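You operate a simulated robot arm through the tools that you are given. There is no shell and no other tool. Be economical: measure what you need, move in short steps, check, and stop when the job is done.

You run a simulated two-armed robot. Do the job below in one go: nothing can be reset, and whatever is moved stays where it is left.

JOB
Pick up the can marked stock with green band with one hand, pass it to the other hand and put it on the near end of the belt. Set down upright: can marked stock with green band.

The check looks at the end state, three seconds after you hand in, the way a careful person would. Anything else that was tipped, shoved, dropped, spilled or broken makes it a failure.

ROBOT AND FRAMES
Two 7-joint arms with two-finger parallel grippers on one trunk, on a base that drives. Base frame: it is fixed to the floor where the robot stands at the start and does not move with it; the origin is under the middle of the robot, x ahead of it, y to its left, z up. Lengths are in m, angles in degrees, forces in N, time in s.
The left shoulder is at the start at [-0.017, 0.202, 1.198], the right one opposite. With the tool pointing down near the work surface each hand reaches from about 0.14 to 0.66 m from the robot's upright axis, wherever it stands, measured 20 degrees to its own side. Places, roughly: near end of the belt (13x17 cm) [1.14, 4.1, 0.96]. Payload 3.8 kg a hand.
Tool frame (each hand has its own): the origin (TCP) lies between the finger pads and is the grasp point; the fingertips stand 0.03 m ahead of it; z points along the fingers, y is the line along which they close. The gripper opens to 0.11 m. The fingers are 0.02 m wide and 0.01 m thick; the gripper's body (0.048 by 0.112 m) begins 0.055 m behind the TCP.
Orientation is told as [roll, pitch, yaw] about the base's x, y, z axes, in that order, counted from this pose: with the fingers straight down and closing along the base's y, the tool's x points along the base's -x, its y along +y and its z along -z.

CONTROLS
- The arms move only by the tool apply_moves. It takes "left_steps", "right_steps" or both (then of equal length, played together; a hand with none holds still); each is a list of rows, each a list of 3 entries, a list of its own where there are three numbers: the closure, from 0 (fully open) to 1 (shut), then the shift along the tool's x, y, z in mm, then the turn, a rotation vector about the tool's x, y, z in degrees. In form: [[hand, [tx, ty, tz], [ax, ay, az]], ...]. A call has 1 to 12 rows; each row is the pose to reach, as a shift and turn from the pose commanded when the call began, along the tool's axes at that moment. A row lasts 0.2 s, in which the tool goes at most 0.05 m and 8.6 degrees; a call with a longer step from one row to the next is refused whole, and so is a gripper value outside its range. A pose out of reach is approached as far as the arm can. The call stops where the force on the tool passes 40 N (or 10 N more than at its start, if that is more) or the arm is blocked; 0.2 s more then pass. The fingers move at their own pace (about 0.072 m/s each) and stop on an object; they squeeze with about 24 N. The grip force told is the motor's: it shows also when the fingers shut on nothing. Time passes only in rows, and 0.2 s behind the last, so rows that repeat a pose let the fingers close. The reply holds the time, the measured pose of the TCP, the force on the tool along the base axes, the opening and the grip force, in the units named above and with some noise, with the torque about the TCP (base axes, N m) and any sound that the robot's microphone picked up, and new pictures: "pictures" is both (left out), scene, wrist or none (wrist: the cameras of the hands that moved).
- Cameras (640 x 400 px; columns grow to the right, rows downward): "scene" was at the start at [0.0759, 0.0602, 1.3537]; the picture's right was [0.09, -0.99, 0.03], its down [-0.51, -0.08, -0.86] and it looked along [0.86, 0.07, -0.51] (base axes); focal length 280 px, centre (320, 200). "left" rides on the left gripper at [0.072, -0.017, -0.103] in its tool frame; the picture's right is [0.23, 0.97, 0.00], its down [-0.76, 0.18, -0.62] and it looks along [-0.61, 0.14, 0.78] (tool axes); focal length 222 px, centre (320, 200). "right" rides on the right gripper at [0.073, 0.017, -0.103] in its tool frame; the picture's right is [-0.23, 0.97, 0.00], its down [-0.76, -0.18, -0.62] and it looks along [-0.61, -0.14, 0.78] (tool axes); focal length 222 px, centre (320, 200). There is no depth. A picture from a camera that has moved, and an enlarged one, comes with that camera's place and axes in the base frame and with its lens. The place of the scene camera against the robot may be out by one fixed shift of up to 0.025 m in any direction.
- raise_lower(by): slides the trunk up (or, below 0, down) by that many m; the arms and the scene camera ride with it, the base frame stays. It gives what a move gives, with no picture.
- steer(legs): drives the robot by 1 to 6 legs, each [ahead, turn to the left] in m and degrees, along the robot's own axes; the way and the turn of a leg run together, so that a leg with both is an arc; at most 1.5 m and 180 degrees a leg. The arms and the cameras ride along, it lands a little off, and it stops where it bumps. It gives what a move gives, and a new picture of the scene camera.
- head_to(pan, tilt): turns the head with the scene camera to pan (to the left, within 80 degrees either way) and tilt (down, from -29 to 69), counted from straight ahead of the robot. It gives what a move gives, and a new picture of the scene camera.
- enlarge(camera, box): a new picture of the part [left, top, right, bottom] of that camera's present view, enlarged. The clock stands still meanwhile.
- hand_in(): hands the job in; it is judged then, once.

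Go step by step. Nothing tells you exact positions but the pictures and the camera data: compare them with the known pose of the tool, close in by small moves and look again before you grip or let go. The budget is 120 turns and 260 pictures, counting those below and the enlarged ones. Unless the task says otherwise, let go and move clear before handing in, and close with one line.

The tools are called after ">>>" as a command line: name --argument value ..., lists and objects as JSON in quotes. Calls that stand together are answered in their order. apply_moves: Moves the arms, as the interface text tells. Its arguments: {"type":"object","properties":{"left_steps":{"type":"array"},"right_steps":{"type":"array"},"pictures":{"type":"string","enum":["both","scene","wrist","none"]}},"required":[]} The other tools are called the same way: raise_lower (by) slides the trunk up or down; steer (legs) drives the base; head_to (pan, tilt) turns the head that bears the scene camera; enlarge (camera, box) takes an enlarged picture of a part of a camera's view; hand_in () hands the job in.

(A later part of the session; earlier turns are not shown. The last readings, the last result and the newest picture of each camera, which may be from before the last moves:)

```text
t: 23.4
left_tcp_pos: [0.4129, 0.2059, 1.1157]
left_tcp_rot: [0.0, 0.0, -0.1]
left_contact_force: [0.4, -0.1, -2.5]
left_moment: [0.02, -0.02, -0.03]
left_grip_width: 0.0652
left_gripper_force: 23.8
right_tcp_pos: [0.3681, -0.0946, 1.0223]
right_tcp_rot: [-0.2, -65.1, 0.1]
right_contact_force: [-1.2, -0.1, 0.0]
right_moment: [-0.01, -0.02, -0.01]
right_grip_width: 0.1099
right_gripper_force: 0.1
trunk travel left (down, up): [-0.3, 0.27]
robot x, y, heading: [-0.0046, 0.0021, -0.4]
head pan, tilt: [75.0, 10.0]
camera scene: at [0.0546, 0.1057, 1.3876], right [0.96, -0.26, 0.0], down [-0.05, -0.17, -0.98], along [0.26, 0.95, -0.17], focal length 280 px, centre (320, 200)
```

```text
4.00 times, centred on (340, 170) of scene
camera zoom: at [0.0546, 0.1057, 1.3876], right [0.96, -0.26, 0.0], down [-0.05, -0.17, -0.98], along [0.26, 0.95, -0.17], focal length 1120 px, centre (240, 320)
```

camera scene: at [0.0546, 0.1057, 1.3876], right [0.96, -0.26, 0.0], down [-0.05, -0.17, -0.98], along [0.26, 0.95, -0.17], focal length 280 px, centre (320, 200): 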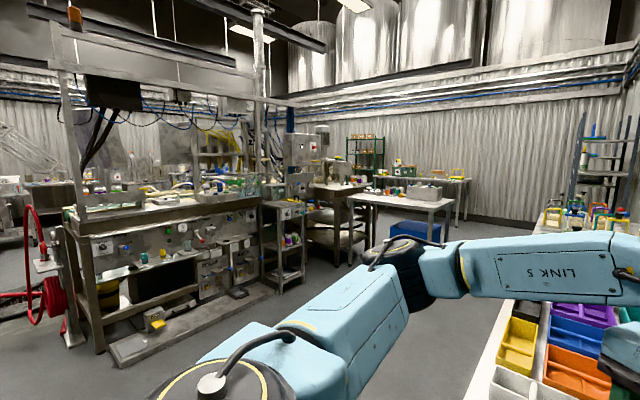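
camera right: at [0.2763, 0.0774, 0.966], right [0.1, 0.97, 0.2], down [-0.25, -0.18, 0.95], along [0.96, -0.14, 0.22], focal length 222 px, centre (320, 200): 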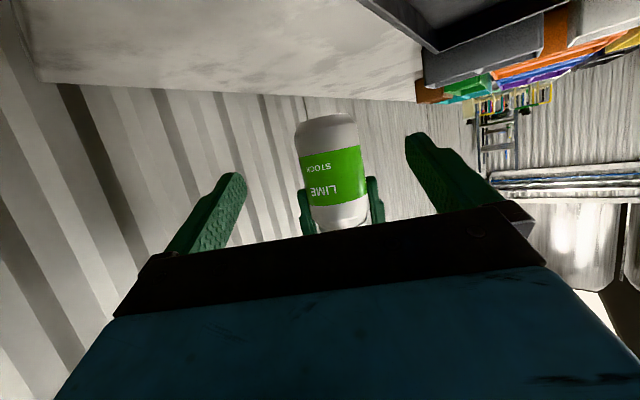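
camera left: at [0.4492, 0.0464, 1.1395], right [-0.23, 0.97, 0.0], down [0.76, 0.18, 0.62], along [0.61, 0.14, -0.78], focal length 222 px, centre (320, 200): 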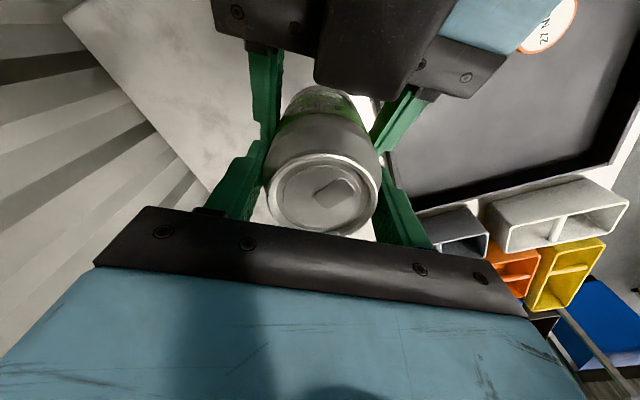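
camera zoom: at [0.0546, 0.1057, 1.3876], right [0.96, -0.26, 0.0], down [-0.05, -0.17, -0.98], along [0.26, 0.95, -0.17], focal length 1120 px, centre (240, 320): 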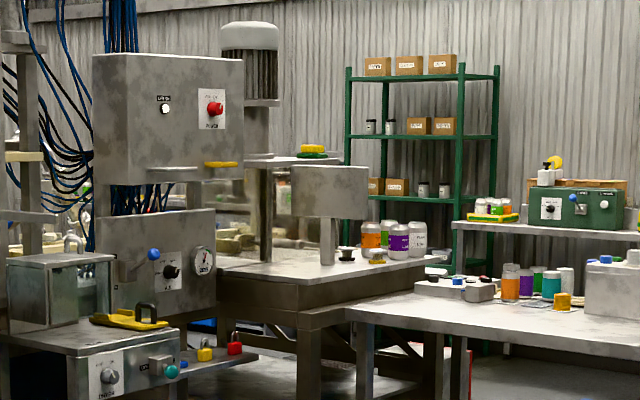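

The belt area is diagonal-left behind a table, and I need a closer look. I'll turn left in place, then drive up the free aisle.

>>> steer --legs '[[0, 45], [0, 45], [0.9, 0]]'

>>> head_to --pan -10 --tilt 15

```text
t: 28.0
left_tcp_pos: [-0.2066, 0.4078, 1.1162]
left_tcp_rot: [0.0, 0.1, 89.7]
left_contact_force: [0.2, -0.2, -4.0]
left_moment: [0.0, 0.01, 0.01]
left_grip_width: 0.0652
left_gripper_force: 23.6
right_tcp_pos: [0.0935, 0.3639, 1.0214]
right_tcp_rot: [-0.5, -65.3, 89.9]
right_contact_force: [0.0, -0.2, -0.2]
right_moment: [0.02, 0.01, 0.0]
right_grip_width: 0.11
right_gripper_force: 0.1
trunk travel left (down, up): [-0.3, 0.27]
robot x, y, heading: [-0.0078, -0.0042, 89.5]
head pan, tilt: [75.0, 10.0]
stopped in leg 2: the robot was blocked; the commanded pose is now the measured one
camera scene: at [-0.0868, 0.0565, 1.3876], right [0.27, 0.96, 0.0], down [0.17, -0.05, -0.98], along [-0.95, 0.27, -0.17], focal length 280 px, centre (320, 200)
```

scene: 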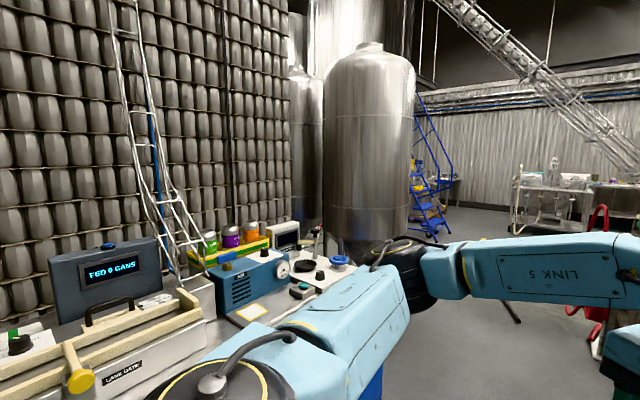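

```text
t: 29.6
left_tcp_pos: [-0.2066, 0.408, 1.1161]
left_tcp_rot: [0.0, 0.1, 89.7]
left_contact_force: [-0.3, -0.6, -3.1]
left_moment: [0.02, -0.01, 0.03]
left_grip_width: 0.0655
left_gripper_force: 24.1
right_tcp_pos: [0.0938, 0.3646, 1.0218]
right_tcp_rot: [-0.4, -65.1, 89.9]
right_contact_force: [-0.3, -0.1, -0.7]
right_moment: [0.0, 0.05, 0.0]
right_grip_width: 0.11
right_gripper_force: 0.1
trunk travel left (down, up): [-0.3, 0.27]
robot x, y, heading: [-0.005, -0.0015, 89.5]
head pan, tilt: [-10.0, 15.0]
camera scene: at [0.02, 0.1231, 1.3795], right [0.98, -0.19, 0.0], down [-0.05, -0.25, -0.97], along [0.18, 0.95, -0.26], focal length 280 px, centre (320, 200)
```

scene: 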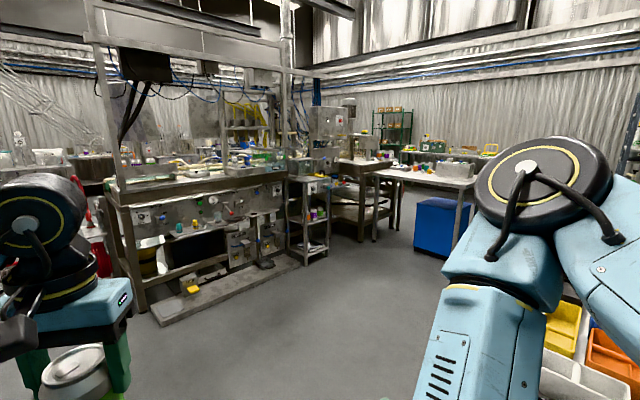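

The turn was blocked right at its end, so before driving I'll check what was bumped on both sides.

>>> head_to --pan 75 --tilt 45

>>> head_to --pan -70 --tilt 45

```text
t: 31.2
left_tcp_pos: [-0.2072, 0.4075, 1.1164]
left_tcp_rot: [0.0, 0.1, 89.8]
left_contact_force: [0.8, 0.4, -2.9]
left_moment: [-0.01, -0.01, 0.02]
left_grip_width: 0.0653
left_gripper_force: 23.8
right_tcp_pos: [0.0932, 0.3637, 1.0227]
right_tcp_rot: [-0.5, -65.2, 89.9]
right_contact_force: [-0.1, 0.1, 0.1]
right_moment: [0.0, 0.0, 0.02]
right_grip_width: 0.11
right_gripper_force: 0.0
trunk travel left (down, up): [-0.3, 0.27]
robot x, y, heading: [-0.0059, -0.0049, 89.1]
head pan, tilt: [75.0, 45.0]
camera scene: at [-0.0757, 0.0535, 1.3327], right [0.27, 0.96, 0.0], down [0.68, -0.19, -0.71], along [-0.68, 0.19, -0.71], focal length 280 px, centre (320, 200)
```

scene: 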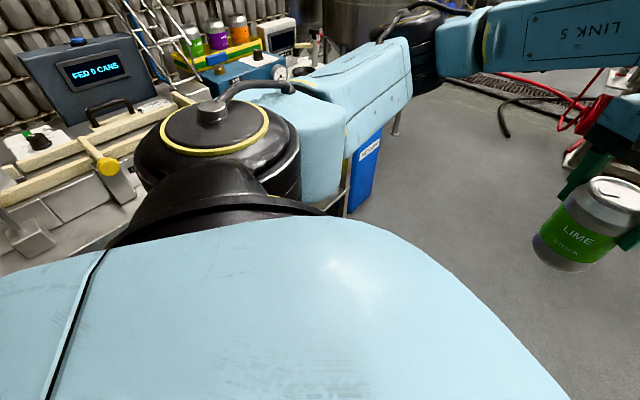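

```text
t: 33.5
left_tcp_pos: [-0.2059, 0.4084, 1.116]
left_tcp_rot: [0.0, 0.1, 89.8]
left_contact_force: [-0.5, 0.2, -4.1]
left_moment: [0.0, 0.01, 0.02]
left_grip_width: 0.0651
left_gripper_force: 24.0
right_tcp_pos: [0.0937, 0.3635, 1.0219]
right_tcp_rot: [-0.4, -65.2, 89.9]
right_contact_force: [0.2, -0.5, 0.3]
right_moment: [-0.01, 0.02, 0.04]
right_grip_width: 0.11
right_gripper_force: 0.0
trunk travel left (down, up): [-0.3, 0.27]
robot x, y, heading: [-0.0101, -0.0108, 89.2]
head pan, tilt: [-70.0, 45.0]
camera scene: at [0.0794, 0.0581, 1.3327], right [0.33, -0.94, 0.0], down [-0.67, -0.23, -0.71], along [0.67, 0.23, -0.71], focal length 280 px, centre (320, 200)
```

scene: 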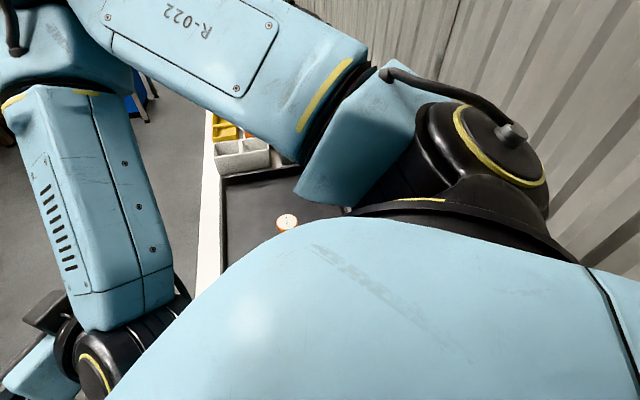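

Nothing looks tipped or touched, and the arms are clear of the bench items. I'll go ahead in a short leg.

>>> steer --legs '[[0.3, 0]]'

```text
t: 34.2
left_tcp_pos: [-0.2062, 0.4093, 1.1147]
left_tcp_rot: [0.1, 0.2, 89.6]
left_contact_force: [0.1, -0.1, -3.6]
left_moment: [0.02, -0.04, -0.01]
left_grip_width: 0.0653
left_gripper_force: 23.7
right_tcp_pos: [0.0936, 0.3663, 1.0219]
right_tcp_rot: [-0.4, -65.2, 89.7]
right_contact_force: [-0.2, -0.1, 0.4]
right_moment: [-0.02, 0.0, 0.0]
right_grip_width: 0.11
right_gripper_force: 0.0
trunk travel left (down, up): [-0.3, 0.27]
robot x, y, heading: [-0.0083, -0.0043, 89.0]
head pan, tilt: [-70.0, 45.0]
stopped in leg 1: the robot was blocked; the commanded pose is now the measured one
camera scene: at [0.0788, 0.0591, 1.3326], right [0.33, -0.95, 0.0], down [-0.67, -0.23, -0.71], along [0.67, 0.23, -0.71], focal length 280 px, centre (320, 200)
```

scene: 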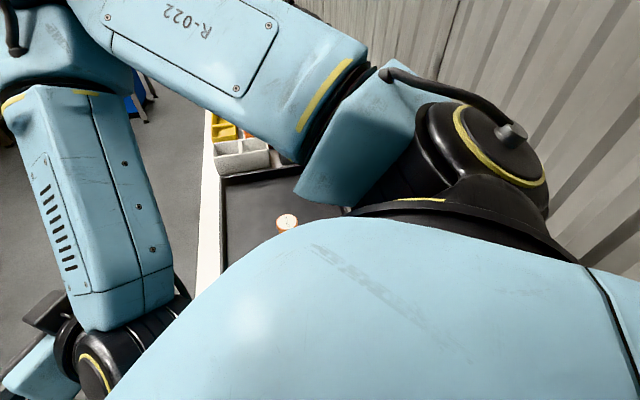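

I'm blocked going forward, so something low must be in the way. I'll look down at the floor in front.

>>> head_to --pan 0 --tilt 65

>>> head_to --pan -45 --tilt 65

>>> head_to --pan 50 --tilt 60

```text
t: 35.6
left_tcp_pos: [-0.2064, 0.4093, 1.1155]
left_tcp_rot: [0.0, 0.0, 89.8]
left_contact_force: [1.0, 0.1, -3.6]
left_moment: [0.0, 0.02, -0.02]
left_grip_width: 0.0652
left_gripper_force: 24.0
right_tcp_pos: [0.0941, 0.3656, 1.0218]
right_tcp_rot: [-0.5, -65.3, 89.7]
right_contact_force: [0.3, -0.3, -0.1]
right_moment: [0.0, 0.03, -0.01]
right_grip_width: 0.1103
right_gripper_force: 0.1
trunk travel left (down, up): [-0.3, 0.27]
robot x, y, heading: [-0.0066, -0.0031, 89.2]
head pan, tilt: [0.0, 65.0]
camera scene: at [0.0031, 0.0929, 1.3076], right [1.0, -0.02, 0.0], down [-0.02, -0.91, -0.42], along [0.01, 0.42, -0.91], focal length 280 px, centre (320, 200)
```

scene: 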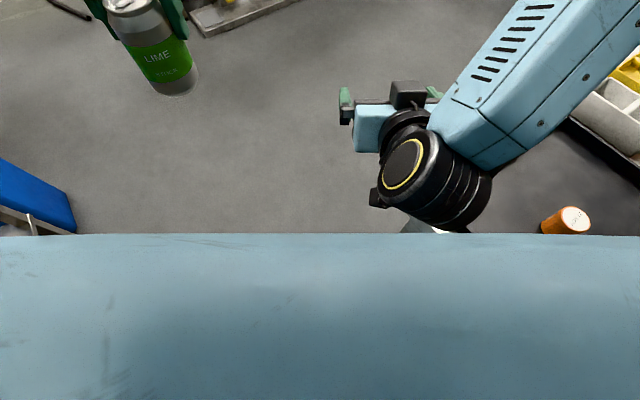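

```text
t: 36.7
left_tcp_pos: [-0.206, 0.4108, 1.1157]
left_tcp_rot: [0.0, 0.1, 89.6]
left_contact_force: [0.5, -0.4, -4.1]
left_moment: [0.01, 0.01, 0.02]
left_grip_width: 0.0653
left_gripper_force: 24.3
right_tcp_pos: [0.0943, 0.3657, 1.0225]
right_tcp_rot: [-0.4, -65.2, 89.8]
right_contact_force: [-0.8, -0.5, 0.2]
right_moment: [-0.03, 0.05, -0.01]
right_grip_width: 0.11
right_gripper_force: 0.0
trunk travel left (down, up): [-0.3, 0.27]
robot x, y, heading: [-0.0096, -0.0056, 89.2]
head pan, tilt: [-45.0, 65.0]
camera scene: at [0.0456, 0.0745, 1.3076], right [0.7, -0.72, 0.0], down [-0.65, -0.63, -0.42], along [0.3, 0.29, -0.91], focal length 280 px, centre (320, 200)
```

scene: 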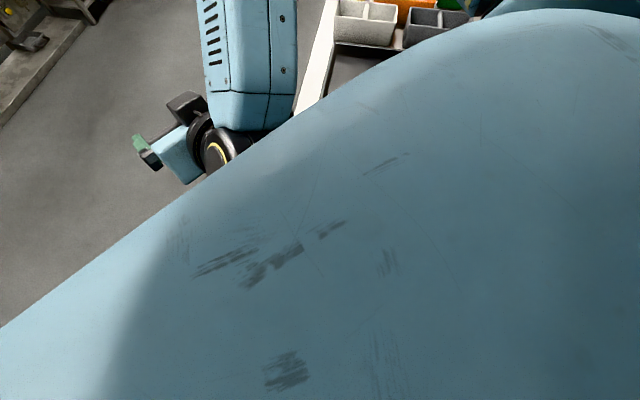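

```text
t: 38.4
left_tcp_pos: [-0.2051, 0.4093, 1.1152]
left_tcp_rot: [-0.1, 0.1, 89.6]
left_contact_force: [-0.1, -0.2, -3.1]
left_moment: [0.0, 0.01, 0.0]
left_grip_width: 0.065
left_gripper_force: 24.4
right_tcp_pos: [0.0945, 0.3649, 1.0223]
right_tcp_rot: [-0.5, -65.2, 89.6]
right_contact_force: [0.3, -0.1, 0.6]
right_moment: [-0.02, 0.01, 0.01]
right_grip_width: 0.1098
right_gripper_force: 0.2
trunk travel left (down, up): [-0.3, 0.27]
robot x, y, heading: [-0.0064, -0.0071, 89.1]
head pan, tilt: [50.0, 60.0]
camera scene: at [-0.0483, 0.076, 1.3132], right [0.66, 0.76, 0.0], down [0.65, -0.57, -0.5], along [-0.38, 0.33, -0.87], focal length 280 px, centre (320, 200)
```

scene: 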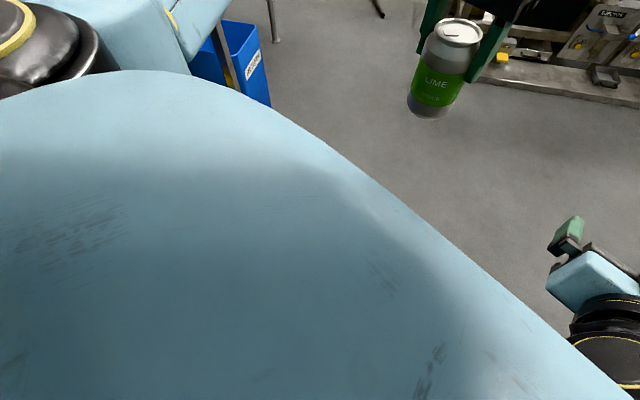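

The room is rotated about 36° from my axes, and the bench's near-left corner, at about (0.18, 0.27), is what blocks me. I'll turn back to face along the bench, back off, then turn left and drive across the aisle.

>>> steer --legs '[[0, -53], [-0.15, 0], [0, 90], [0.4, 0]]'

>>> head_to --pan -60 --tilt 20

```text
t: 48.1
left_tcp_pos: [-0.772, 0.4423, 1.1155]
left_tcp_rot: [0.0, 0.1, 126.7]
left_contact_force: [-0.1, 0.6, -3.9]
left_moment: [-0.01, -0.03, 0.0]
left_grip_width: 0.0651
left_gripper_force: 24.5
right_tcp_pos: [-0.5067, 0.589, 1.0219]
right_tcp_rot: [-0.6, -65.2, 126.9]
right_contact_force: [-0.2, -0.4, -0.5]
right_moment: [0.0, 0.02, -0.01]
right_grip_width: 0.11
right_gripper_force: 0.0
trunk travel left (down, up): [-0.3, 0.27]
robot x, y, heading: [-0.3636, 0.2324, 126.3]
head pan, tilt: [50.0, 60.0]
camera scene: at [-0.4346, 0.2692, 1.3131], right [0.07, 1.0, 0.0], down [0.86, -0.06, -0.5], along [-0.5, 0.03, -0.87], focal length 280 px, centre (320, 200)
```

scene: 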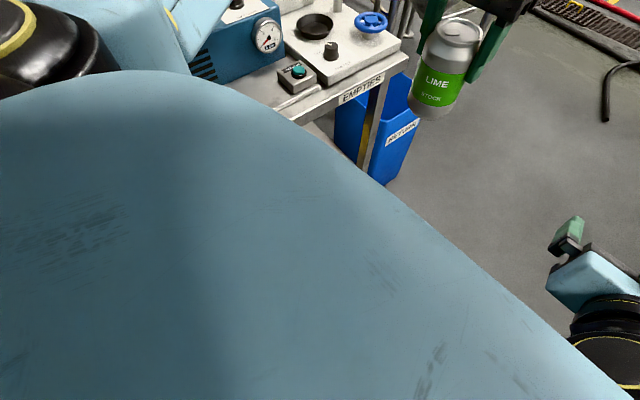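

```text
t: 50.0
left_tcp_pos: [-0.7711, 0.4427, 1.1158]
left_tcp_rot: [0.1, 0.1, 126.7]
left_contact_force: [0.4, -0.1, -4.2]
left_moment: [0.02, 0.01, 0.0]
left_grip_width: 0.0653
left_gripper_force: 23.2
right_tcp_pos: [-0.5064, 0.5874, 1.0225]
right_tcp_rot: [-0.5, -65.2, 126.8]
right_contact_force: [-0.4, -0.2, 0.1]
right_moment: [0.02, 0.01, -0.03]
right_grip_width: 0.1099
right_gripper_force: 0.0
trunk travel left (down, up): [-0.3, 0.27]
robot x, y, heading: [-0.3636, 0.2313, 126.4]
head pan, tilt: [-60.0, 20.0]
camera scene: at [-0.3301, 0.3494, 1.3713], right [0.91, -0.4, 0.0], down [-0.14, -0.31, -0.94], along [0.38, 0.86, -0.34], focal length 280 px, centre (320, 200)
```

scene: 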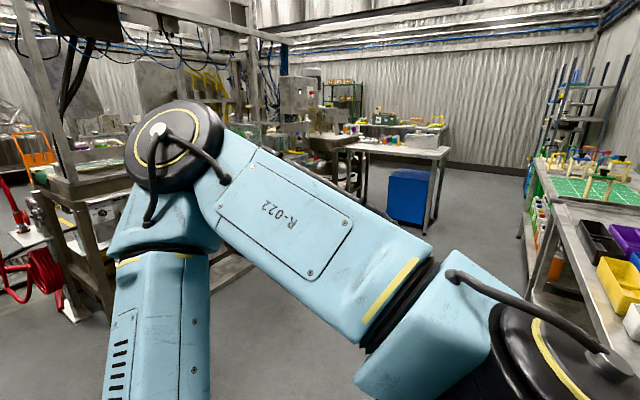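

The path is clear. I'll go on 0.6 m, turn right to run along the aisle, and drive about 2 m.

>>> steer --legs '[[0.6, 0], [0, -90], [1.2, 0], [0.6, 0]]'

>>> head_to --pan 40 --tilt 15

```text
t: 65.9
left_tcp_pos: [0.9717, 2.1492, 1.1144]
left_tcp_rot: [0.1, 0.2, 35.1]
left_contact_force: [0.7, 0.6, -4.0]
left_moment: [-0.01, 0.02, 0.02]
left_grip_width: 0.0649
left_gripper_force: 24.5
right_tcp_pos: [1.111, 1.8818, 1.0217]
right_tcp_rot: [-0.5, -65.2, 35.4]
right_contact_force: [0.6, -0.7, -0.1]
right_moment: [0.0, 0.02, 0.01]
right_grip_width: 0.11
right_gripper_force: 0.0
trunk travel left (down, up): [-0.3, 0.27]
robot x, y, heading: [0.7523, 1.7448, 34.7]
head pan, tilt: [-60.0, 20.0]
camera scene: at [0.8629, 1.7367, 1.3713], right [-0.43, -0.9, 0.0], down [-0.31, 0.15, -0.94], along [0.85, -0.4, -0.34], focal length 280 px, centre (320, 200)
```

scene: 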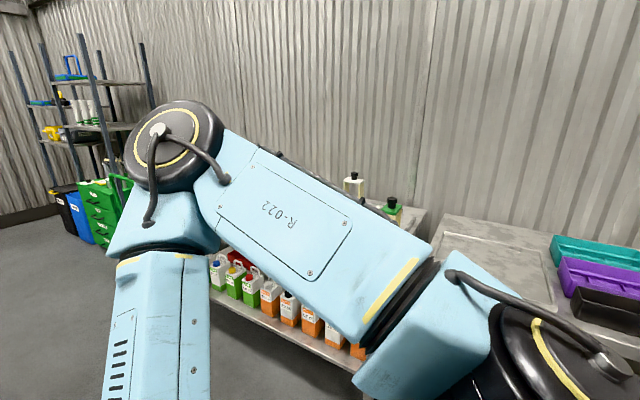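

```text
t: 67.6
left_tcp_pos: [0.9719, 2.1499, 1.1163]
left_tcp_rot: [0.2, 0.1, 35.3]
left_contact_force: [0.9, 0.1, -4.6]
left_moment: [0.04, 0.0, 0.04]
left_grip_width: 0.0652
left_gripper_force: 24.3
right_tcp_pos: [1.1101, 1.8823, 1.0214]
right_tcp_rot: [-0.5, -65.3, 35.3]
right_contact_force: [0.3, -0.2, -0.4]
right_moment: [-0.02, 0.0, -0.03]
right_grip_width: 0.1099
right_gripper_force: 0.1
trunk travel left (down, up): [-0.3, 0.27]
robot x, y, heading: [0.7526, 1.7463, 34.9]
head pan, tilt: [40.0, 15.0]
camera scene: at [0.8031, 1.8664, 1.3794], right [0.96, -0.26, 0.0], down [-0.07, -0.25, -0.97], along [0.26, 0.93, -0.26], focal length 280 px, centre (320, 200)
```

scene: 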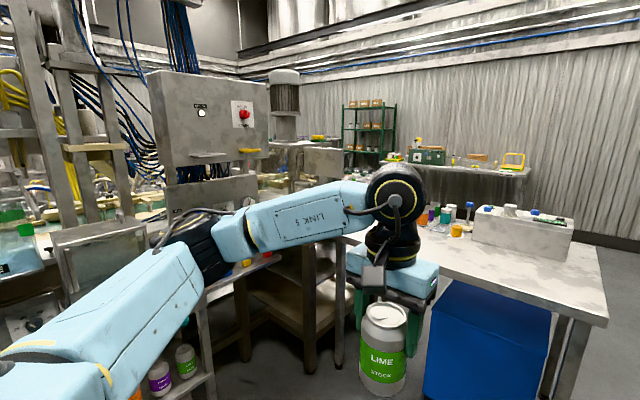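

I'm in the aisle now and zooming on the belt area.

>>> enlarge --camera "scene" --box '[220, 120, 380, 220]'

```text
4.00 times, centred on (300, 170) of scene
camera zoom: at [0.8031, 1.8664, 1.3794], right [0.96, -0.26, 0.0], down [-0.07, -0.25, -0.97], along [0.26, 0.93, -0.26], focal length 1120 px, centre (400, 320)
```

zoom: 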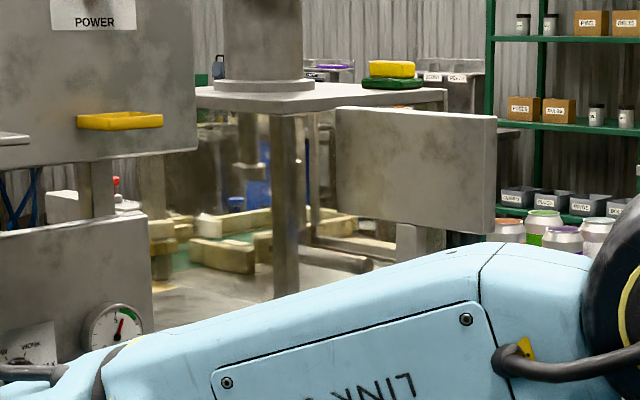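

The belt is behind columns, so I'll drive 0.7 m further along the aisle and look left with the trunk raised.

>>> steer --legs '[[0.6, 0]]'

>>> raise_lower --by 0.2

>>> head_to --pan 65 --tilt 25

```text
t: 71.0
left_tcp_pos: [1.4647, 2.4884, 1.1149]
left_tcp_rot: [0.2, 0.1, 35.2]
left_contact_force: [-0.3, -0.2, -4.0]
left_moment: [0.02, 0.01, 0.04]
left_grip_width: 0.0648
left_gripper_force: 23.7
right_tcp_pos: [1.6012, 2.2197, 1.0213]
right_tcp_rot: [-0.4, -65.2, 35.1]
right_contact_force: [-0.1, 0.4, 0.0]
right_moment: [0.01, 0.03, 0.05]
right_grip_width: 0.1101
right_gripper_force: 0.1
trunk travel left (down, up): [-0.3, 0.27]
robot x, y, heading: [1.2386, 2.0884, 34.5]
head pan, tilt: [40.0, 15.0]
camera scene: at [1.2944, 2.2054, 1.3794], right [0.96, -0.27, 0.0], down [-0.07, -0.25, -0.97], along [0.26, 0.93, -0.26], focal length 280 px, centre (320, 200)
```

scene: 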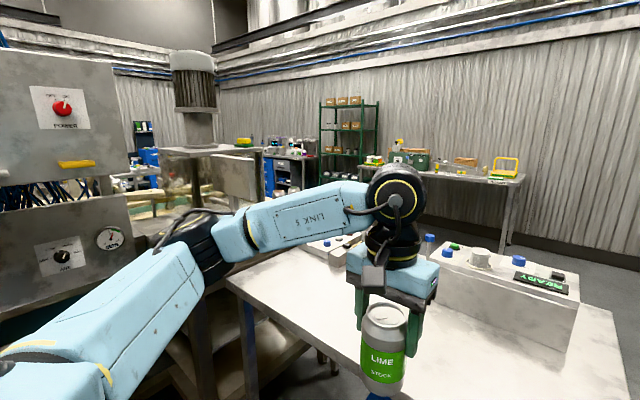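

```text
t: 73.2
left_tcp_pos: [1.4642, 2.4892, 1.3156]
left_tcp_rot: [0.0, 0.1, 35.1]
left_contact_force: [-0.3, -0.2, -3.8]
left_moment: [0.05, -0.01, 0.0]
left_grip_width: 0.0651
left_gripper_force: 23.7
right_tcp_pos: [1.602, 2.2195, 1.2215]
right_tcp_rot: [-0.4, -65.2, 35.2]
right_contact_force: [0.3, -0.9, -0.6]
right_moment: [0.01, -0.01, 0.02]
right_grip_width: 0.11
right_gripper_force: 0.0
trunk travel left (down, up): [-0.5, 0.07]
robot x, y, heading: [1.239, 2.0835, 34.6]
head pan, tilt: [40.0, 15.0]
```

```text
t: 74.1
left_tcp_pos: [1.4633, 2.4891, 1.3164]
left_tcp_rot: [0.1, 0.2, 35.1]
left_contact_force: [-0.1, 0.5, -2.7]
left_moment: [-0.01, 0.01, 0.02]
left_grip_width: 0.0649
left_gripper_force: 24.1
right_tcp_pos: [1.6017, 2.2196, 1.2216]
right_tcp_rot: [-0.5, -65.3, 35.3]
right_contact_force: [-0.3, -0.6, 0.7]
right_moment: [0.0, -0.01, -0.02]
right_grip_width: 0.1101
right_gripper_force: 0.0
trunk travel left (down, up): [-0.5, 0.07]
robot x, y, heading: [1.24, 2.0869, 34.8]
head pan, tilt: [65.0, 25.0]
camera scene: at [1.2539, 2.2059, 1.5632], right [0.99, 0.17, 0.0], down [0.07, -0.42, -0.91], along [-0.15, 0.89, -0.42], focal length 280 px, centre (320, 200)
```

scene: 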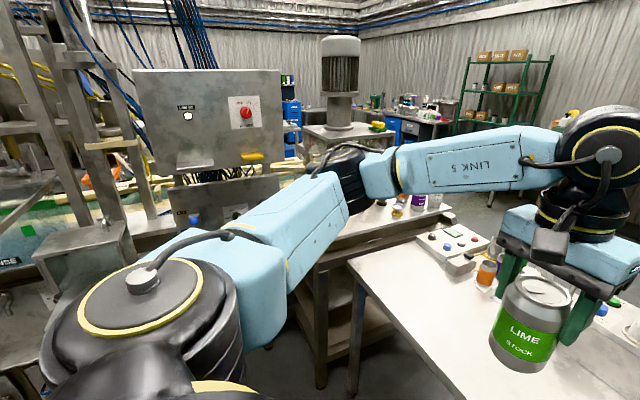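

The left elbow hides the belt, so I'll turn the robot to face it.

>>> steer --legs '[[0, 55]]'

>>> head_to --pan 0 --tilt 20

```text
t: 76.9
left_tcp_pos: [1.0417, 2.5007, 1.3155]
left_tcp_rot: [0.0, 0.2, 89.8]
left_contact_force: [-0.2, -0.6, -2.9]
left_moment: [0.0, 0.0, -0.02]
left_grip_width: 0.0651
left_gripper_force: 23.6
right_tcp_pos: [1.3414, 2.4572, 1.2221]
right_tcp_rot: [-0.6, -65.2, 90.1]
right_contact_force: [1.2, -0.8, 0.5]
right_moment: [-0.01, -0.01, -0.03]
right_grip_width: 0.11
right_gripper_force: 0.0
trunk travel left (down, up): [-0.5, 0.07]
robot x, y, heading: [1.2459, 2.0901, 89.3]
head pan, tilt: [65.0, 25.0]
camera scene: at [1.1686, 2.164, 1.5632], right [0.43, 0.9, 0.0], down [0.38, -0.18, -0.91], along [-0.82, 0.39, -0.42], focal length 280 px, centre (320, 200)
```

scene: 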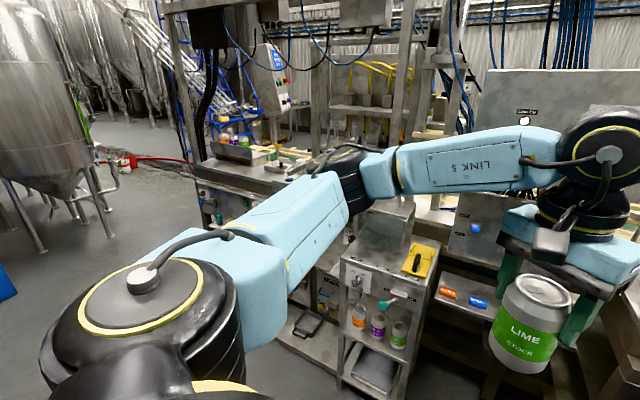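

```text
t: 78.3
left_tcp_pos: [1.042, 2.5004, 1.3149]
left_tcp_rot: [0.1, 0.1, 89.9]
left_contact_force: [0.0, -0.3, -3.6]
left_moment: [-0.01, 0.0, 0.02]
left_grip_width: 0.0653
left_gripper_force: 24.0
right_tcp_pos: [1.3424, 2.4572, 1.222]
right_tcp_rot: [-0.5, -65.2, 90.0]
right_contact_force: [0.2, -0.8, 0.4]
right_moment: [-0.02, -0.01, 0.02]
right_grip_width: 0.1098
right_gripper_force: 0.2
trunk travel left (down, up): [-0.5, 0.07]
robot x, y, heading: [1.2399, 2.0887, 89.2]
head pan, tilt: [0.0, 20.0]
camera scene: at [1.2528, 2.2173, 1.5713], right [1.0, -0.01, 0.0], down [0.0, -0.34, -0.94], along [0.01, 0.94, -0.34], focal length 280 px, centre (320, 200)
```

scene: 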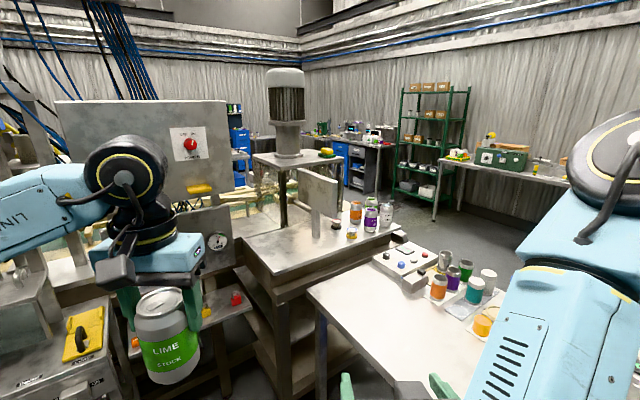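

Now I can see it. I'll enlarge the region around the predicted belt end.

>>> enlarge --camera "scene" --box '[190, 130, 430, 280]'

>>> enlarge --camera "scene" --box '[240, 150, 360, 225]'

```text
2.67 times, centred on (310, 205) of scene
camera zoom: at [1.2528, 2.2173, 1.5713], right [1.0, -0.01, 0.0], down [0.0, -0.34, -0.94], along [0.01, 0.94, -0.34], focal length 747 px, centre (347, 187)
```

zoom: 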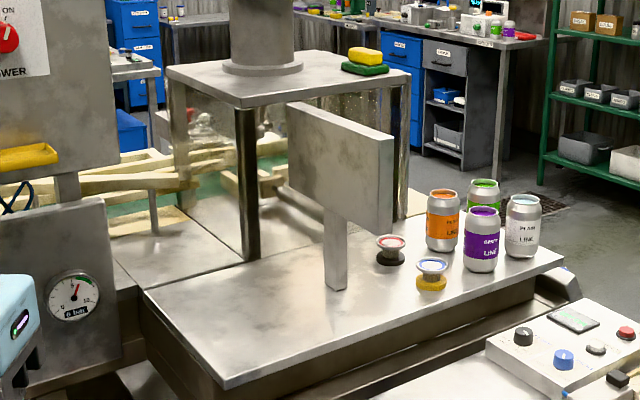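

```text
5.33 times, centred on (300, 188) of scene
camera zoom: at [1.2528, 2.2173, 1.5713], right [1.0, -0.01, 0.0], down [0.0, -0.34, -0.94], along [0.01, 0.94, -0.34], focal length 1494 px, centre (427, 267)
```

zoom: 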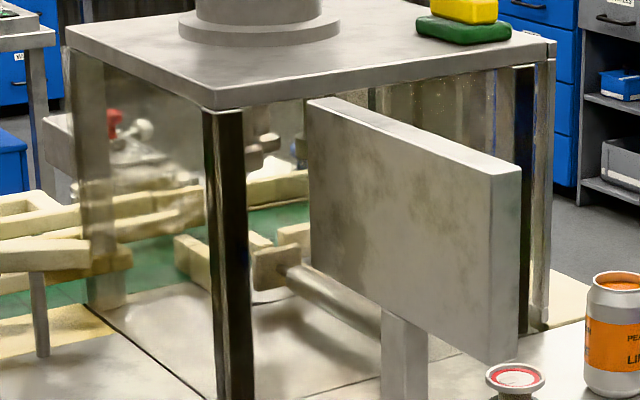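

The green belt with cream guide rails runs behind a guarded machine. Its near end, about u=3.35, v=2.65 in room-aligned axes (u at about 36°), can only be reached from the far side. I'll go around the white table: back up, follow the gap, and circle.

>>> raise_lower --by 0.065

>>> steer --legs '[[0, 37], [-0.55, 0], [0, -90]]'

>>> head_to --pan 0 --tilt 35

```text
t: 79.3
left_tcp_pos: [1.0419, 2.4999, 1.3801]
left_tcp_rot: [0.2, 0.1, 89.9]
left_contact_force: [0.6, -0.4, -3.6]
left_moment: [0.0, -0.01, -0.01]
left_grip_width: 0.0649
left_gripper_force: 24.3
right_tcp_pos: [1.3416, 2.4572, 1.2871]
right_tcp_rot: [-0.5, -65.2, 90.0]
right_contact_force: [-0.2, -0.5, -0.1]
right_moment: [0.02, -0.01, -0.02]
right_grip_width: 0.11
right_gripper_force: 0.1
trunk travel left (down, up): [-0.565, 0.005]
robot x, y, heading: [1.2458, 2.087, 89.4]
head pan, tilt: [0.0, 20.0]
```

```text
t: 88.0
left_tcp_pos: [1.7773, 2.0479, 1.3814]
left_tcp_rot: [0.1, 0.2, 36.4]
left_contact_force: [0.8, -0.1, -3.5]
left_moment: [-0.02, 0.0, 0.01]
left_grip_width: 0.065
left_gripper_force: 24.3
right_tcp_pos: [1.9231, 1.7812, 1.2861]
right_tcp_rot: [-0.5, -65.2, 36.8]
right_contact_force: [-0.2, 0.4, 0.1]
right_moment: [0.02, 0.01, -0.01]
right_grip_width: 0.1098
right_gripper_force: 0.0
trunk travel left (down, up): [-0.565, 0.005]
robot x, y, heading: [1.5639, 1.6397, 36.1]
head pan, tilt: [0.0, 20.0]
camera scene: at [1.6681, 1.7237, 1.6363], right [0.59, -0.81, 0.0], down [-0.28, -0.2, -0.94], along [0.76, 0.55, -0.34], focal length 280 px, centre (320, 200)
```

scene: 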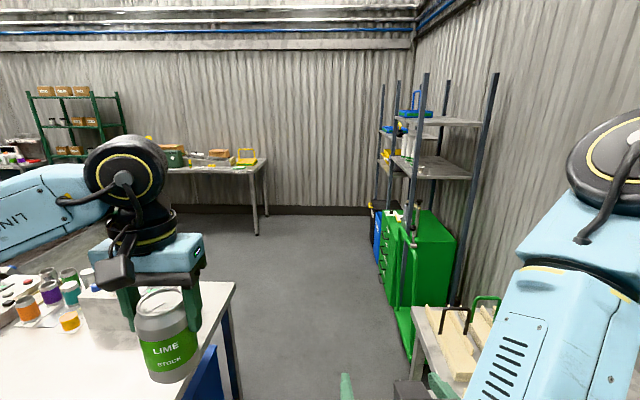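

```text
t: 88.8
left_tcp_pos: [1.7769, 2.0482, 1.3797]
left_tcp_rot: [0.1, 0.0, 36.5]
left_contact_force: [0.4, 0.1, -3.0]
left_moment: [0.0, -0.02, -0.03]
left_grip_width: 0.0651
left_gripper_force: 24.0
right_tcp_pos: [1.9214, 1.7813, 1.2881]
right_tcp_rot: [-0.5, -65.2, 36.7]
right_contact_force: [0.3, -0.7, 0.0]
right_moment: [0.02, -0.02, 0.0]
right_grip_width: 0.11
right_gripper_force: 0.1
trunk travel left (down, up): [-0.565, 0.005]
robot x, y, heading: [1.5661, 1.6421, 36.0]
head pan, tilt: [0.0, 35.0]
camera scene: at [1.6639, 1.7208, 1.6125], right [0.59, -0.81, 0.0], down [-0.46, -0.34, -0.82], along [0.66, 0.48, -0.57], focal length 280 px, centre (320, 200)
```

scene: 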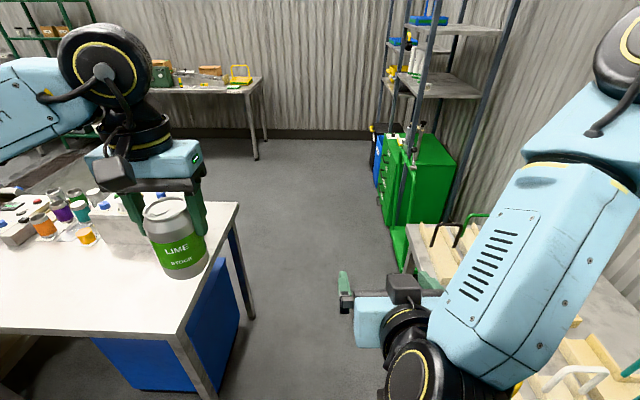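

The gap is about 0.70 m wide, with my axis slightly right of its middle. I'll nudge left while driving through it.

>>> steer --legs '[[0.25, 7], [0.25, -7], [1.1, 0]]'

```text
t: 97.3
left_tcp_pos: [3.0504, 3.0205, 1.3802]
left_tcp_rot: [0.1, 0.1, 36.7]
left_contact_force: [-0.2, 0.3, -3.6]
left_moment: [-0.01, 0.03, 0.04]
left_grip_width: 0.0648
left_gripper_force: 24.3
right_tcp_pos: [3.1968, 2.755, 1.2875]
right_tcp_rot: [-0.5, -65.3, 36.9]
right_contact_force: [-0.3, -0.5, 0.4]
right_moment: [0.01, -0.01, 0.04]
right_grip_width: 0.11
right_gripper_force: 0.0
trunk travel left (down, up): [-0.565, 0.005]
robot x, y, heading: [2.8438, 2.6122, 36.1]
head pan, tilt: [0.0, 35.0]
camera scene: at [2.9384, 2.6934, 1.6125], right [0.59, -0.81, 0.0], down [-0.46, -0.34, -0.82], along [0.66, 0.48, -0.57], focal length 280 px, centre (320, 200)
```

scene: 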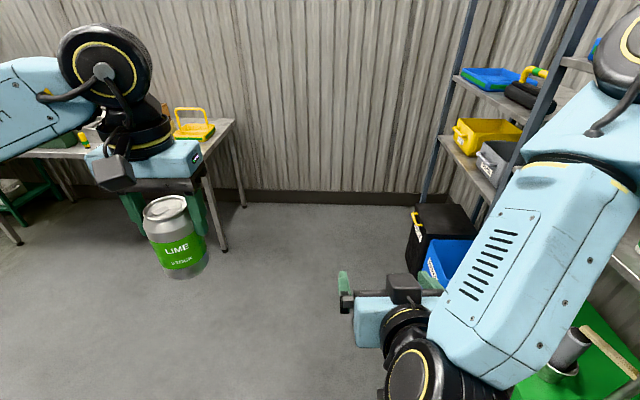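

I'm through. Now I turn left 90° and look ahead and to the left.

>>> steer --legs '[[0, 90], [0.9, 0]]'

>>> head_to --pan 25 --tilt 25

```text
t: 105.9
left_tcp_pos: [1.9069, 3.5614, 1.3807]
left_tcp_rot: [0.0, 0.1, 126.1]
left_contact_force: [0.8, -0.6, -3.7]
left_moment: [0.01, 0.0, -0.02]
left_grip_width: 0.065
left_gripper_force: 24.0
right_tcp_pos: [2.1728, 3.7047, 1.2874]
right_tcp_rot: [-0.5, -65.2, 126.3]
right_contact_force: [0.9, 0.4, -0.2]
right_moment: [-0.03, 0.02, 0.01]
right_grip_width: 0.1098
right_gripper_force: 0.1
trunk travel left (down, up): [-0.565, 0.005]
robot x, y, heading: [2.3109, 3.3479, 125.6]
head pan, tilt: [0.0, 35.0]
camera scene: at [2.2578, 3.4515, 1.6125], right [0.81, 0.58, 0.0], down [0.33, -0.47, -0.82], along [-0.48, 0.67, -0.57], focal length 280 px, centre (320, 200)
```

scene: 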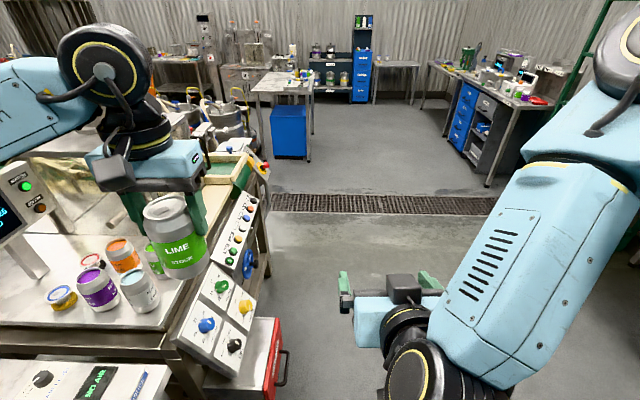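

```text
t: 106.8
left_tcp_pos: [1.9073, 3.5615, 1.3807]
left_tcp_rot: [0.1, 0.0, 126.2]
left_contact_force: [-0.3, -0.5, -3.7]
left_moment: [-0.02, 0.0, -0.01]
left_grip_width: 0.0647
left_gripper_force: 24.0
right_tcp_pos: [2.1737, 3.7048, 1.287]
right_tcp_rot: [-0.5, -65.2, 126.3]
right_contact_force: [-0.5, 0.6, 0.1]
right_moment: [0.02, 0.01, -0.02]
right_grip_width: 0.1101
right_gripper_force: 0.1
trunk travel left (down, up): [-0.565, 0.005]
robot x, y, heading: [2.3106, 3.3468, 125.9]
head pan, tilt: [25.0, 25.0]
camera scene: at [2.2289, 3.4251, 1.6282], right [0.49, 0.87, 0.0], down [0.37, -0.21, -0.91], along [-0.79, 0.44, -0.42], focal length 280 px, centre (320, 200)
```

scene: 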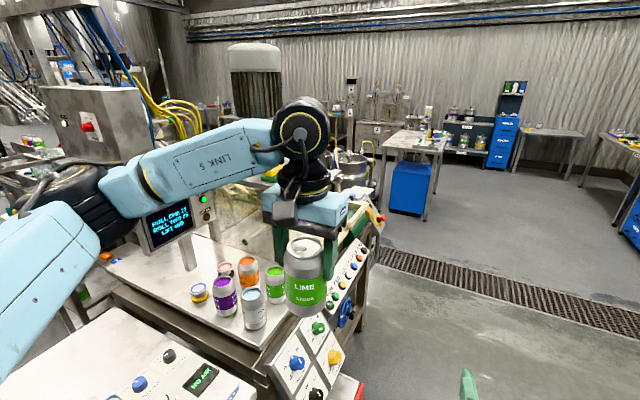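

The belt's near end shows at the right-hand end of the station, with a sloped control panel and a red toolbox beside it. I'll swing right to clear the toolbox, pass it, then face the belt.

>>> steer --legs '[[0, -40], [0.42, 0], [0, 40], [1.1, 0], [0, 90]]'

>>> head_to --pan 0 --tilt 40

```text
t: 122.2
left_tcp_pos: [1.4886, 4.254, 1.3794]
left_tcp_rot: [0.0, 0.1, -143.5]
left_contact_force: [0.1, 0.0, -3.0]
left_moment: [-0.01, 0.03, 0.02]
left_grip_width: 0.0647
left_gripper_force: 23.7
right_tcp_pos: [1.3428, 4.5196, 1.2869]
right_tcp_rot: [-0.5, -65.2, -143.3]
right_contact_force: [-0.4, 0.2, 0.8]
right_moment: [0.03, -0.02, 0.03]
right_grip_width: 0.1101
right_gripper_force: 0.0
trunk travel left (down, up): [-0.565, 0.005]
robot x, y, heading: [1.699, 4.6611, -143.8]
head pan, tilt: [25.0, 25.0]
camera scene: at [1.6471, 4.5824, 1.6282], right [-0.87, 0.49, 0.0], down [0.21, 0.37, -0.91], along [-0.44, -0.79, -0.42], focal length 280 px, centre (320, 200)
```

scene: 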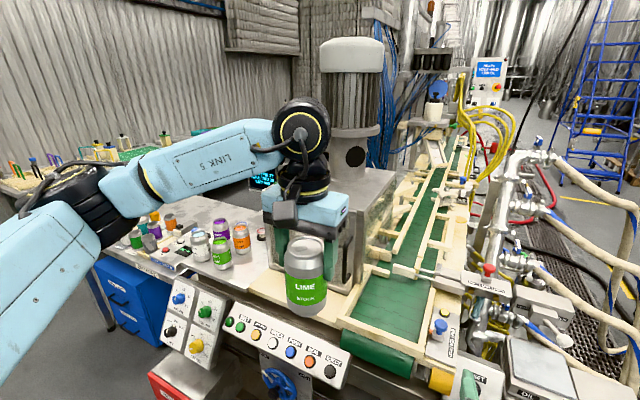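

```text
t: 123.0
left_tcp_pos: [1.488, 4.2536, 1.3802]
left_tcp_rot: [0.1, 0.1, -143.6]
left_contact_force: [1.0, 0.1, -3.4]
left_moment: [0.01, -0.03, -0.02]
left_grip_width: 0.0646
left_gripper_force: 24.0
right_tcp_pos: [1.3429, 4.5202, 1.2867]
right_tcp_rot: [-0.5, -65.2, -143.3]
right_contact_force: [0.4, -0.1, -0.3]
right_moment: [-0.01, -0.02, 0.02]
right_grip_width: 0.11
right_gripper_force: 0.0
trunk travel left (down, up): [-0.565, 0.005]
robot x, y, heading: [1.7004, 4.6596, -144.1]
head pan, tilt: [0.0, 40.0]
camera scene: at [1.623, 4.613, 1.6049], right [-0.59, 0.81, 0.0], down [0.52, 0.38, -0.77], along [-0.62, -0.45, -0.64], focal length 280 px, centre (320, 200)
```

scene: 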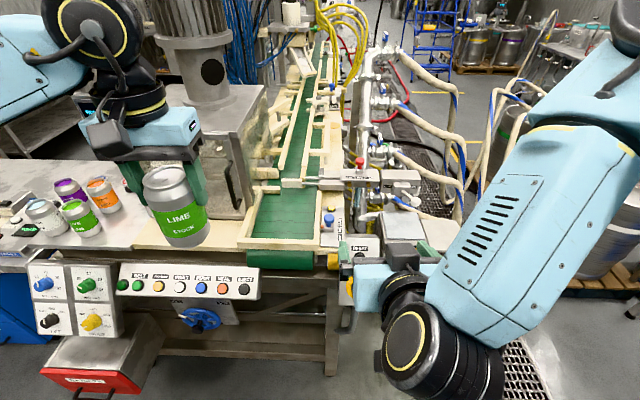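

The belt's near end is in clear view, with green belt between cream rails. I'll lift the right hand up and back out of the way, then drive 0.2 m closer.

>>> apply_moves --right_steps '[[0, [-20, 0, -20], [0, 0, 0]], [0, [-40, 0, -45], [0, 0, 0]], [0, [-60, 0, -75], [0, 0, 0]], [0, [-75, 0, -100], [0, 0, 0]], [0, [-75, 0, -123], [0, 0, 0]]]' --pictures "none"

>>> steer --legs '[[0.19, 0]]'

```text
t: 124.2
left_tcp_pos: [1.4873, 4.2533, 1.3796]
left_tcp_rot: [0.0, 0.1, -143.5]
left_contact_force: [0.5, 0.2, -2.2]
left_moment: [0.01, -0.01, -0.02]
left_grip_width: 0.0647
left_gripper_force: 23.9
right_tcp_pos: [1.4135, 4.491, 1.4162]
right_tcp_rot: [-0.8, -65.1, -143.2]
right_contact_force: [-0.5, -0.5, -0.9]
right_moment: [-0.02, 0.01, -0.01]
right_grip_width: 0.1101
right_gripper_force: 0.1
right hand out of reach, approached as far as the arm can: row 1, 2, 3, 4, 5
trunk travel left (down, up): [-0.565, 0.005]
robot x, y, heading: [1.6995, 4.6628, -143.9]
head pan, tilt: [0.0, 40.0]
```

```text
t: 125.8
left_tcp_pos: [1.3332, 4.1436, 1.3805]
left_tcp_rot: [0.2, 0.2, -143.8]
left_contact_force: [0.6, 0.3, -3.8]
left_moment: [0.01, 0.02, 0.0]
left_grip_width: 0.0646
left_gripper_force: 24.0
right_tcp_pos: [1.2601, 4.3821, 1.4161]
right_tcp_rot: [-0.6, -65.2, -143.5]
right_contact_force: [0.7, -0.2, -0.5]
right_moment: [-0.01, 0.0, 0.0]
right_grip_width: 0.1101
right_gripper_force: 0.1
trunk travel left (down, up): [-0.565, 0.005]
robot x, y, heading: [1.5421, 4.5451, -144.2]
head pan, tilt: [0.0, 40.0]
camera scene: at [1.4696, 4.5023, 1.605], right [-0.59, 0.81, 0.0], down [0.52, 0.38, -0.77], along [-0.62, -0.45, -0.64], focal length 280 px, centre (320, 200)
```

scene: 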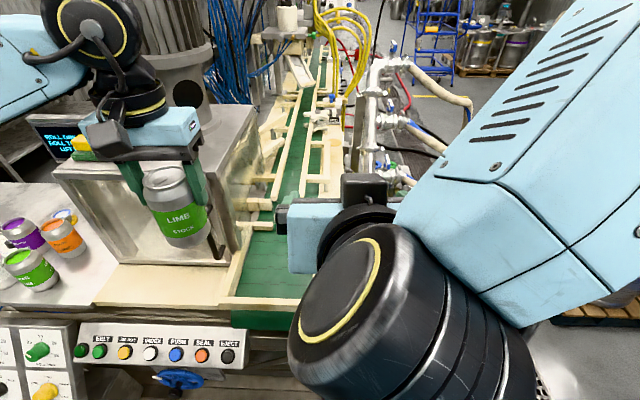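

I'm close enough. In the robot frame the belt target lies at forward ≈0.57, left ≈0.12. I'll move the left hand over it while still high.

>>> apply_moves --left_steps '[[1, [-10, -30, 0], [0, 0, 0]], [1, [-35, -55, 0], [0, 0, 0]], [1, [-65, -75, 0], [0, 0, 0]], [1, [-100, -83, 0], [0, 0, 0]], [1, [-135, -83, 0], [0, 0, 0]], [1, [-168, -83, 0], [0, 0, 0]]]' --pictures "both"

```text
t: 127.2
left_tcp_pos: [1.1476, 4.1109, 1.38]
left_tcp_rot: [0.1, 0.0, -143.7]
left_contact_force: [0.5, 0.6, -3.4]
left_moment: [0.02, -0.01, 0.01]
left_grip_width: 0.0647
left_gripper_force: 24.1
right_tcp_pos: [1.2576, 4.3816, 1.4158]
right_tcp_rot: [-0.3, -65.2, -143.6]
right_contact_force: [0.5, -0.5, -0.2]
right_moment: [0.0, -0.01, -0.01]
right_grip_width: 0.1101
right_gripper_force: 0.1
trunk travel left (down, up): [-0.565, 0.005]
robot x, y, heading: [1.543, 4.5475, -144.2]
head pan, tilt: [0.0, 40.0]
camera scene: at [1.4678, 4.5027, 1.6048], right [-0.59, 0.81, 0.0], down [0.52, 0.38, -0.77], along [-0.62, -0.45, -0.64], focal length 280 px, centre (320, 200)
camera left: at [1.1957, 4.1689, 1.4831], right [0.76, -0.65, 0.0], down [-0.51, -0.59, 0.62], along [-0.4, -0.47, -0.78], focal length 222 px, centre (320, 200)
```

scene: 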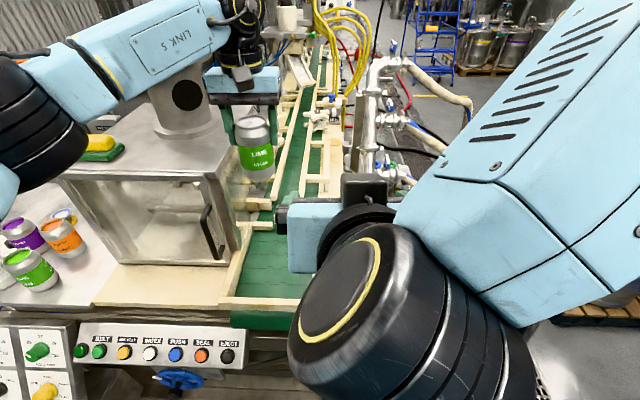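
left: 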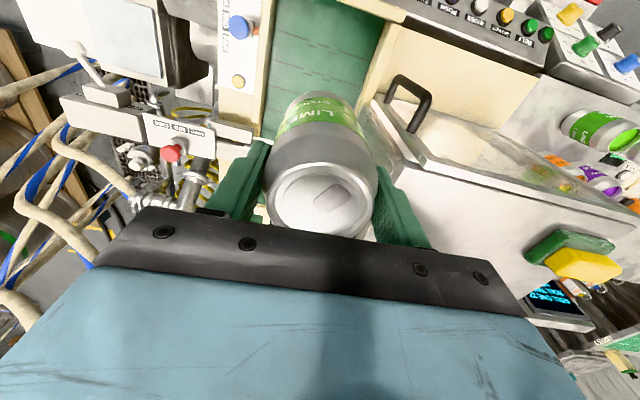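

The enclosure roof corner (z≈1.27) is close on the left of the belt. To keep the forearm clear I'll back off 4 cm so the arm is stretched, keep the trunk high, and aim slightly right of centre, at about (1.145, 4.14).

>>> steer --legs '[[-0.04, 0]]'

```text
t: 128.1
left_tcp_pos: [1.1773, 4.1309, 1.3795]
left_tcp_rot: [0.1, 0.3, -143.6]
left_contact_force: [-1.9, -0.6, -3.4]
left_moment: [-0.02, 0.01, 0.02]
left_grip_width: 0.0647
left_gripper_force: 24.1
right_tcp_pos: [1.2876, 4.4031, 1.4143]
right_tcp_rot: [-0.7, -65.0, -143.5]
right_contact_force: [0.5, -0.7, -0.4]
right_moment: [-0.02, 0.0, 0.01]
right_grip_width: 0.1102
right_gripper_force: 0.1
trunk travel left (down, up): [-0.565, 0.005]
robot x, y, heading: [1.5784, 4.5691, -144.4]
head pan, tilt: [0.0, 40.0]
camera scene: at [1.4986, 4.5229, 1.6045], right [-0.59, 0.81, 0.0], down [0.52, 0.38, -0.76], along [-0.62, -0.45, -0.65], focal length 280 px, centre (320, 200)
```

scene: 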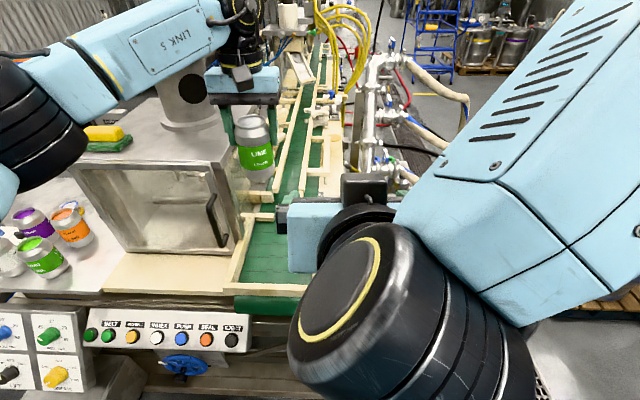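

Now I shift over the target, go down the first 120 mm, and look.

>>> apply_moves --left_steps '[[1, [-10, -26, 0], [0, 0, 0]], [1, [-21, -26, 0], [0, 0, 0]], [1, [-21, -26, 30], [0, 0, 0]], [1, [-21, -26, 60], [0, 0, 0]], [1, [-21, -26, 90], [0, 0, 0]], [1, [-21, -26, 120], [0, 0, 0]]]' --pictures "both"

```text
t: 129.5
left_tcp_pos: [1.1487, 4.142, 1.2587]
left_tcp_rot: [0.1, 0.2, -143.7]
left_contact_force: [-0.5, 0.3, -3.7]
left_moment: [0.03, -0.02, 0.01]
left_grip_width: 0.0648
left_gripper_force: 24.0
right_tcp_pos: [1.2897, 4.4035, 1.4153]
right_tcp_rot: [-0.6, -65.0, -143.5]
right_contact_force: [-1.3, -0.7, -0.3]
right_moment: [0.01, -0.02, -0.03]
right_grip_width: 0.1099
right_gripper_force: 0.1
trunk travel left (down, up): [-0.565, 0.005]
robot x, y, heading: [1.5721, 4.5732, -144.4]
head pan, tilt: [0.0, 40.0]
camera scene: at [1.5005, 4.5247, 1.6048], right [-0.59, 0.81, 0.0], down [0.52, 0.38, -0.77], along [-0.62, -0.45, -0.64], focal length 280 px, centre (320, 200)
camera left: at [1.1972, 4.1996, 1.3617], right [0.76, -0.65, 0.0], down [-0.51, -0.59, 0.62], along [-0.4, -0.47, -0.78], focal length 222 px, centre (320, 200)
```

scene: 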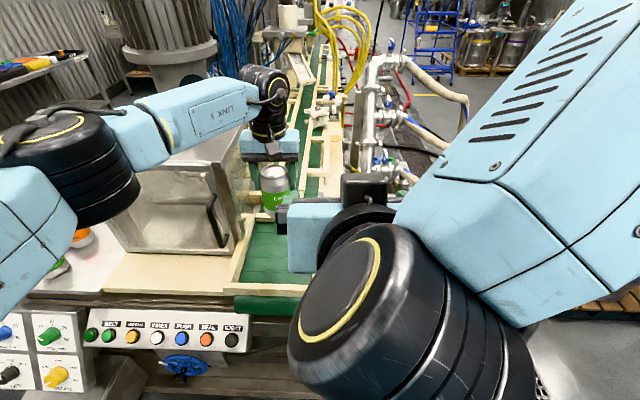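
left: 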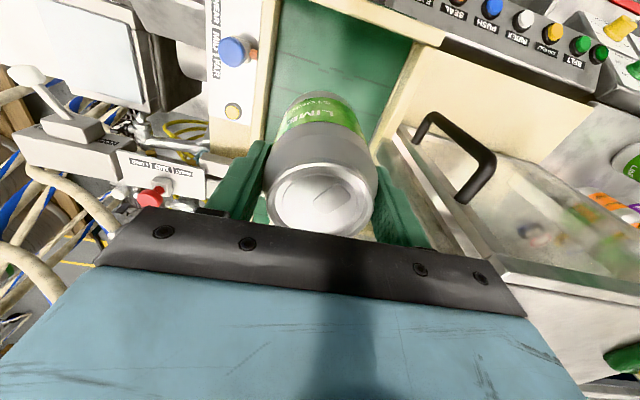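

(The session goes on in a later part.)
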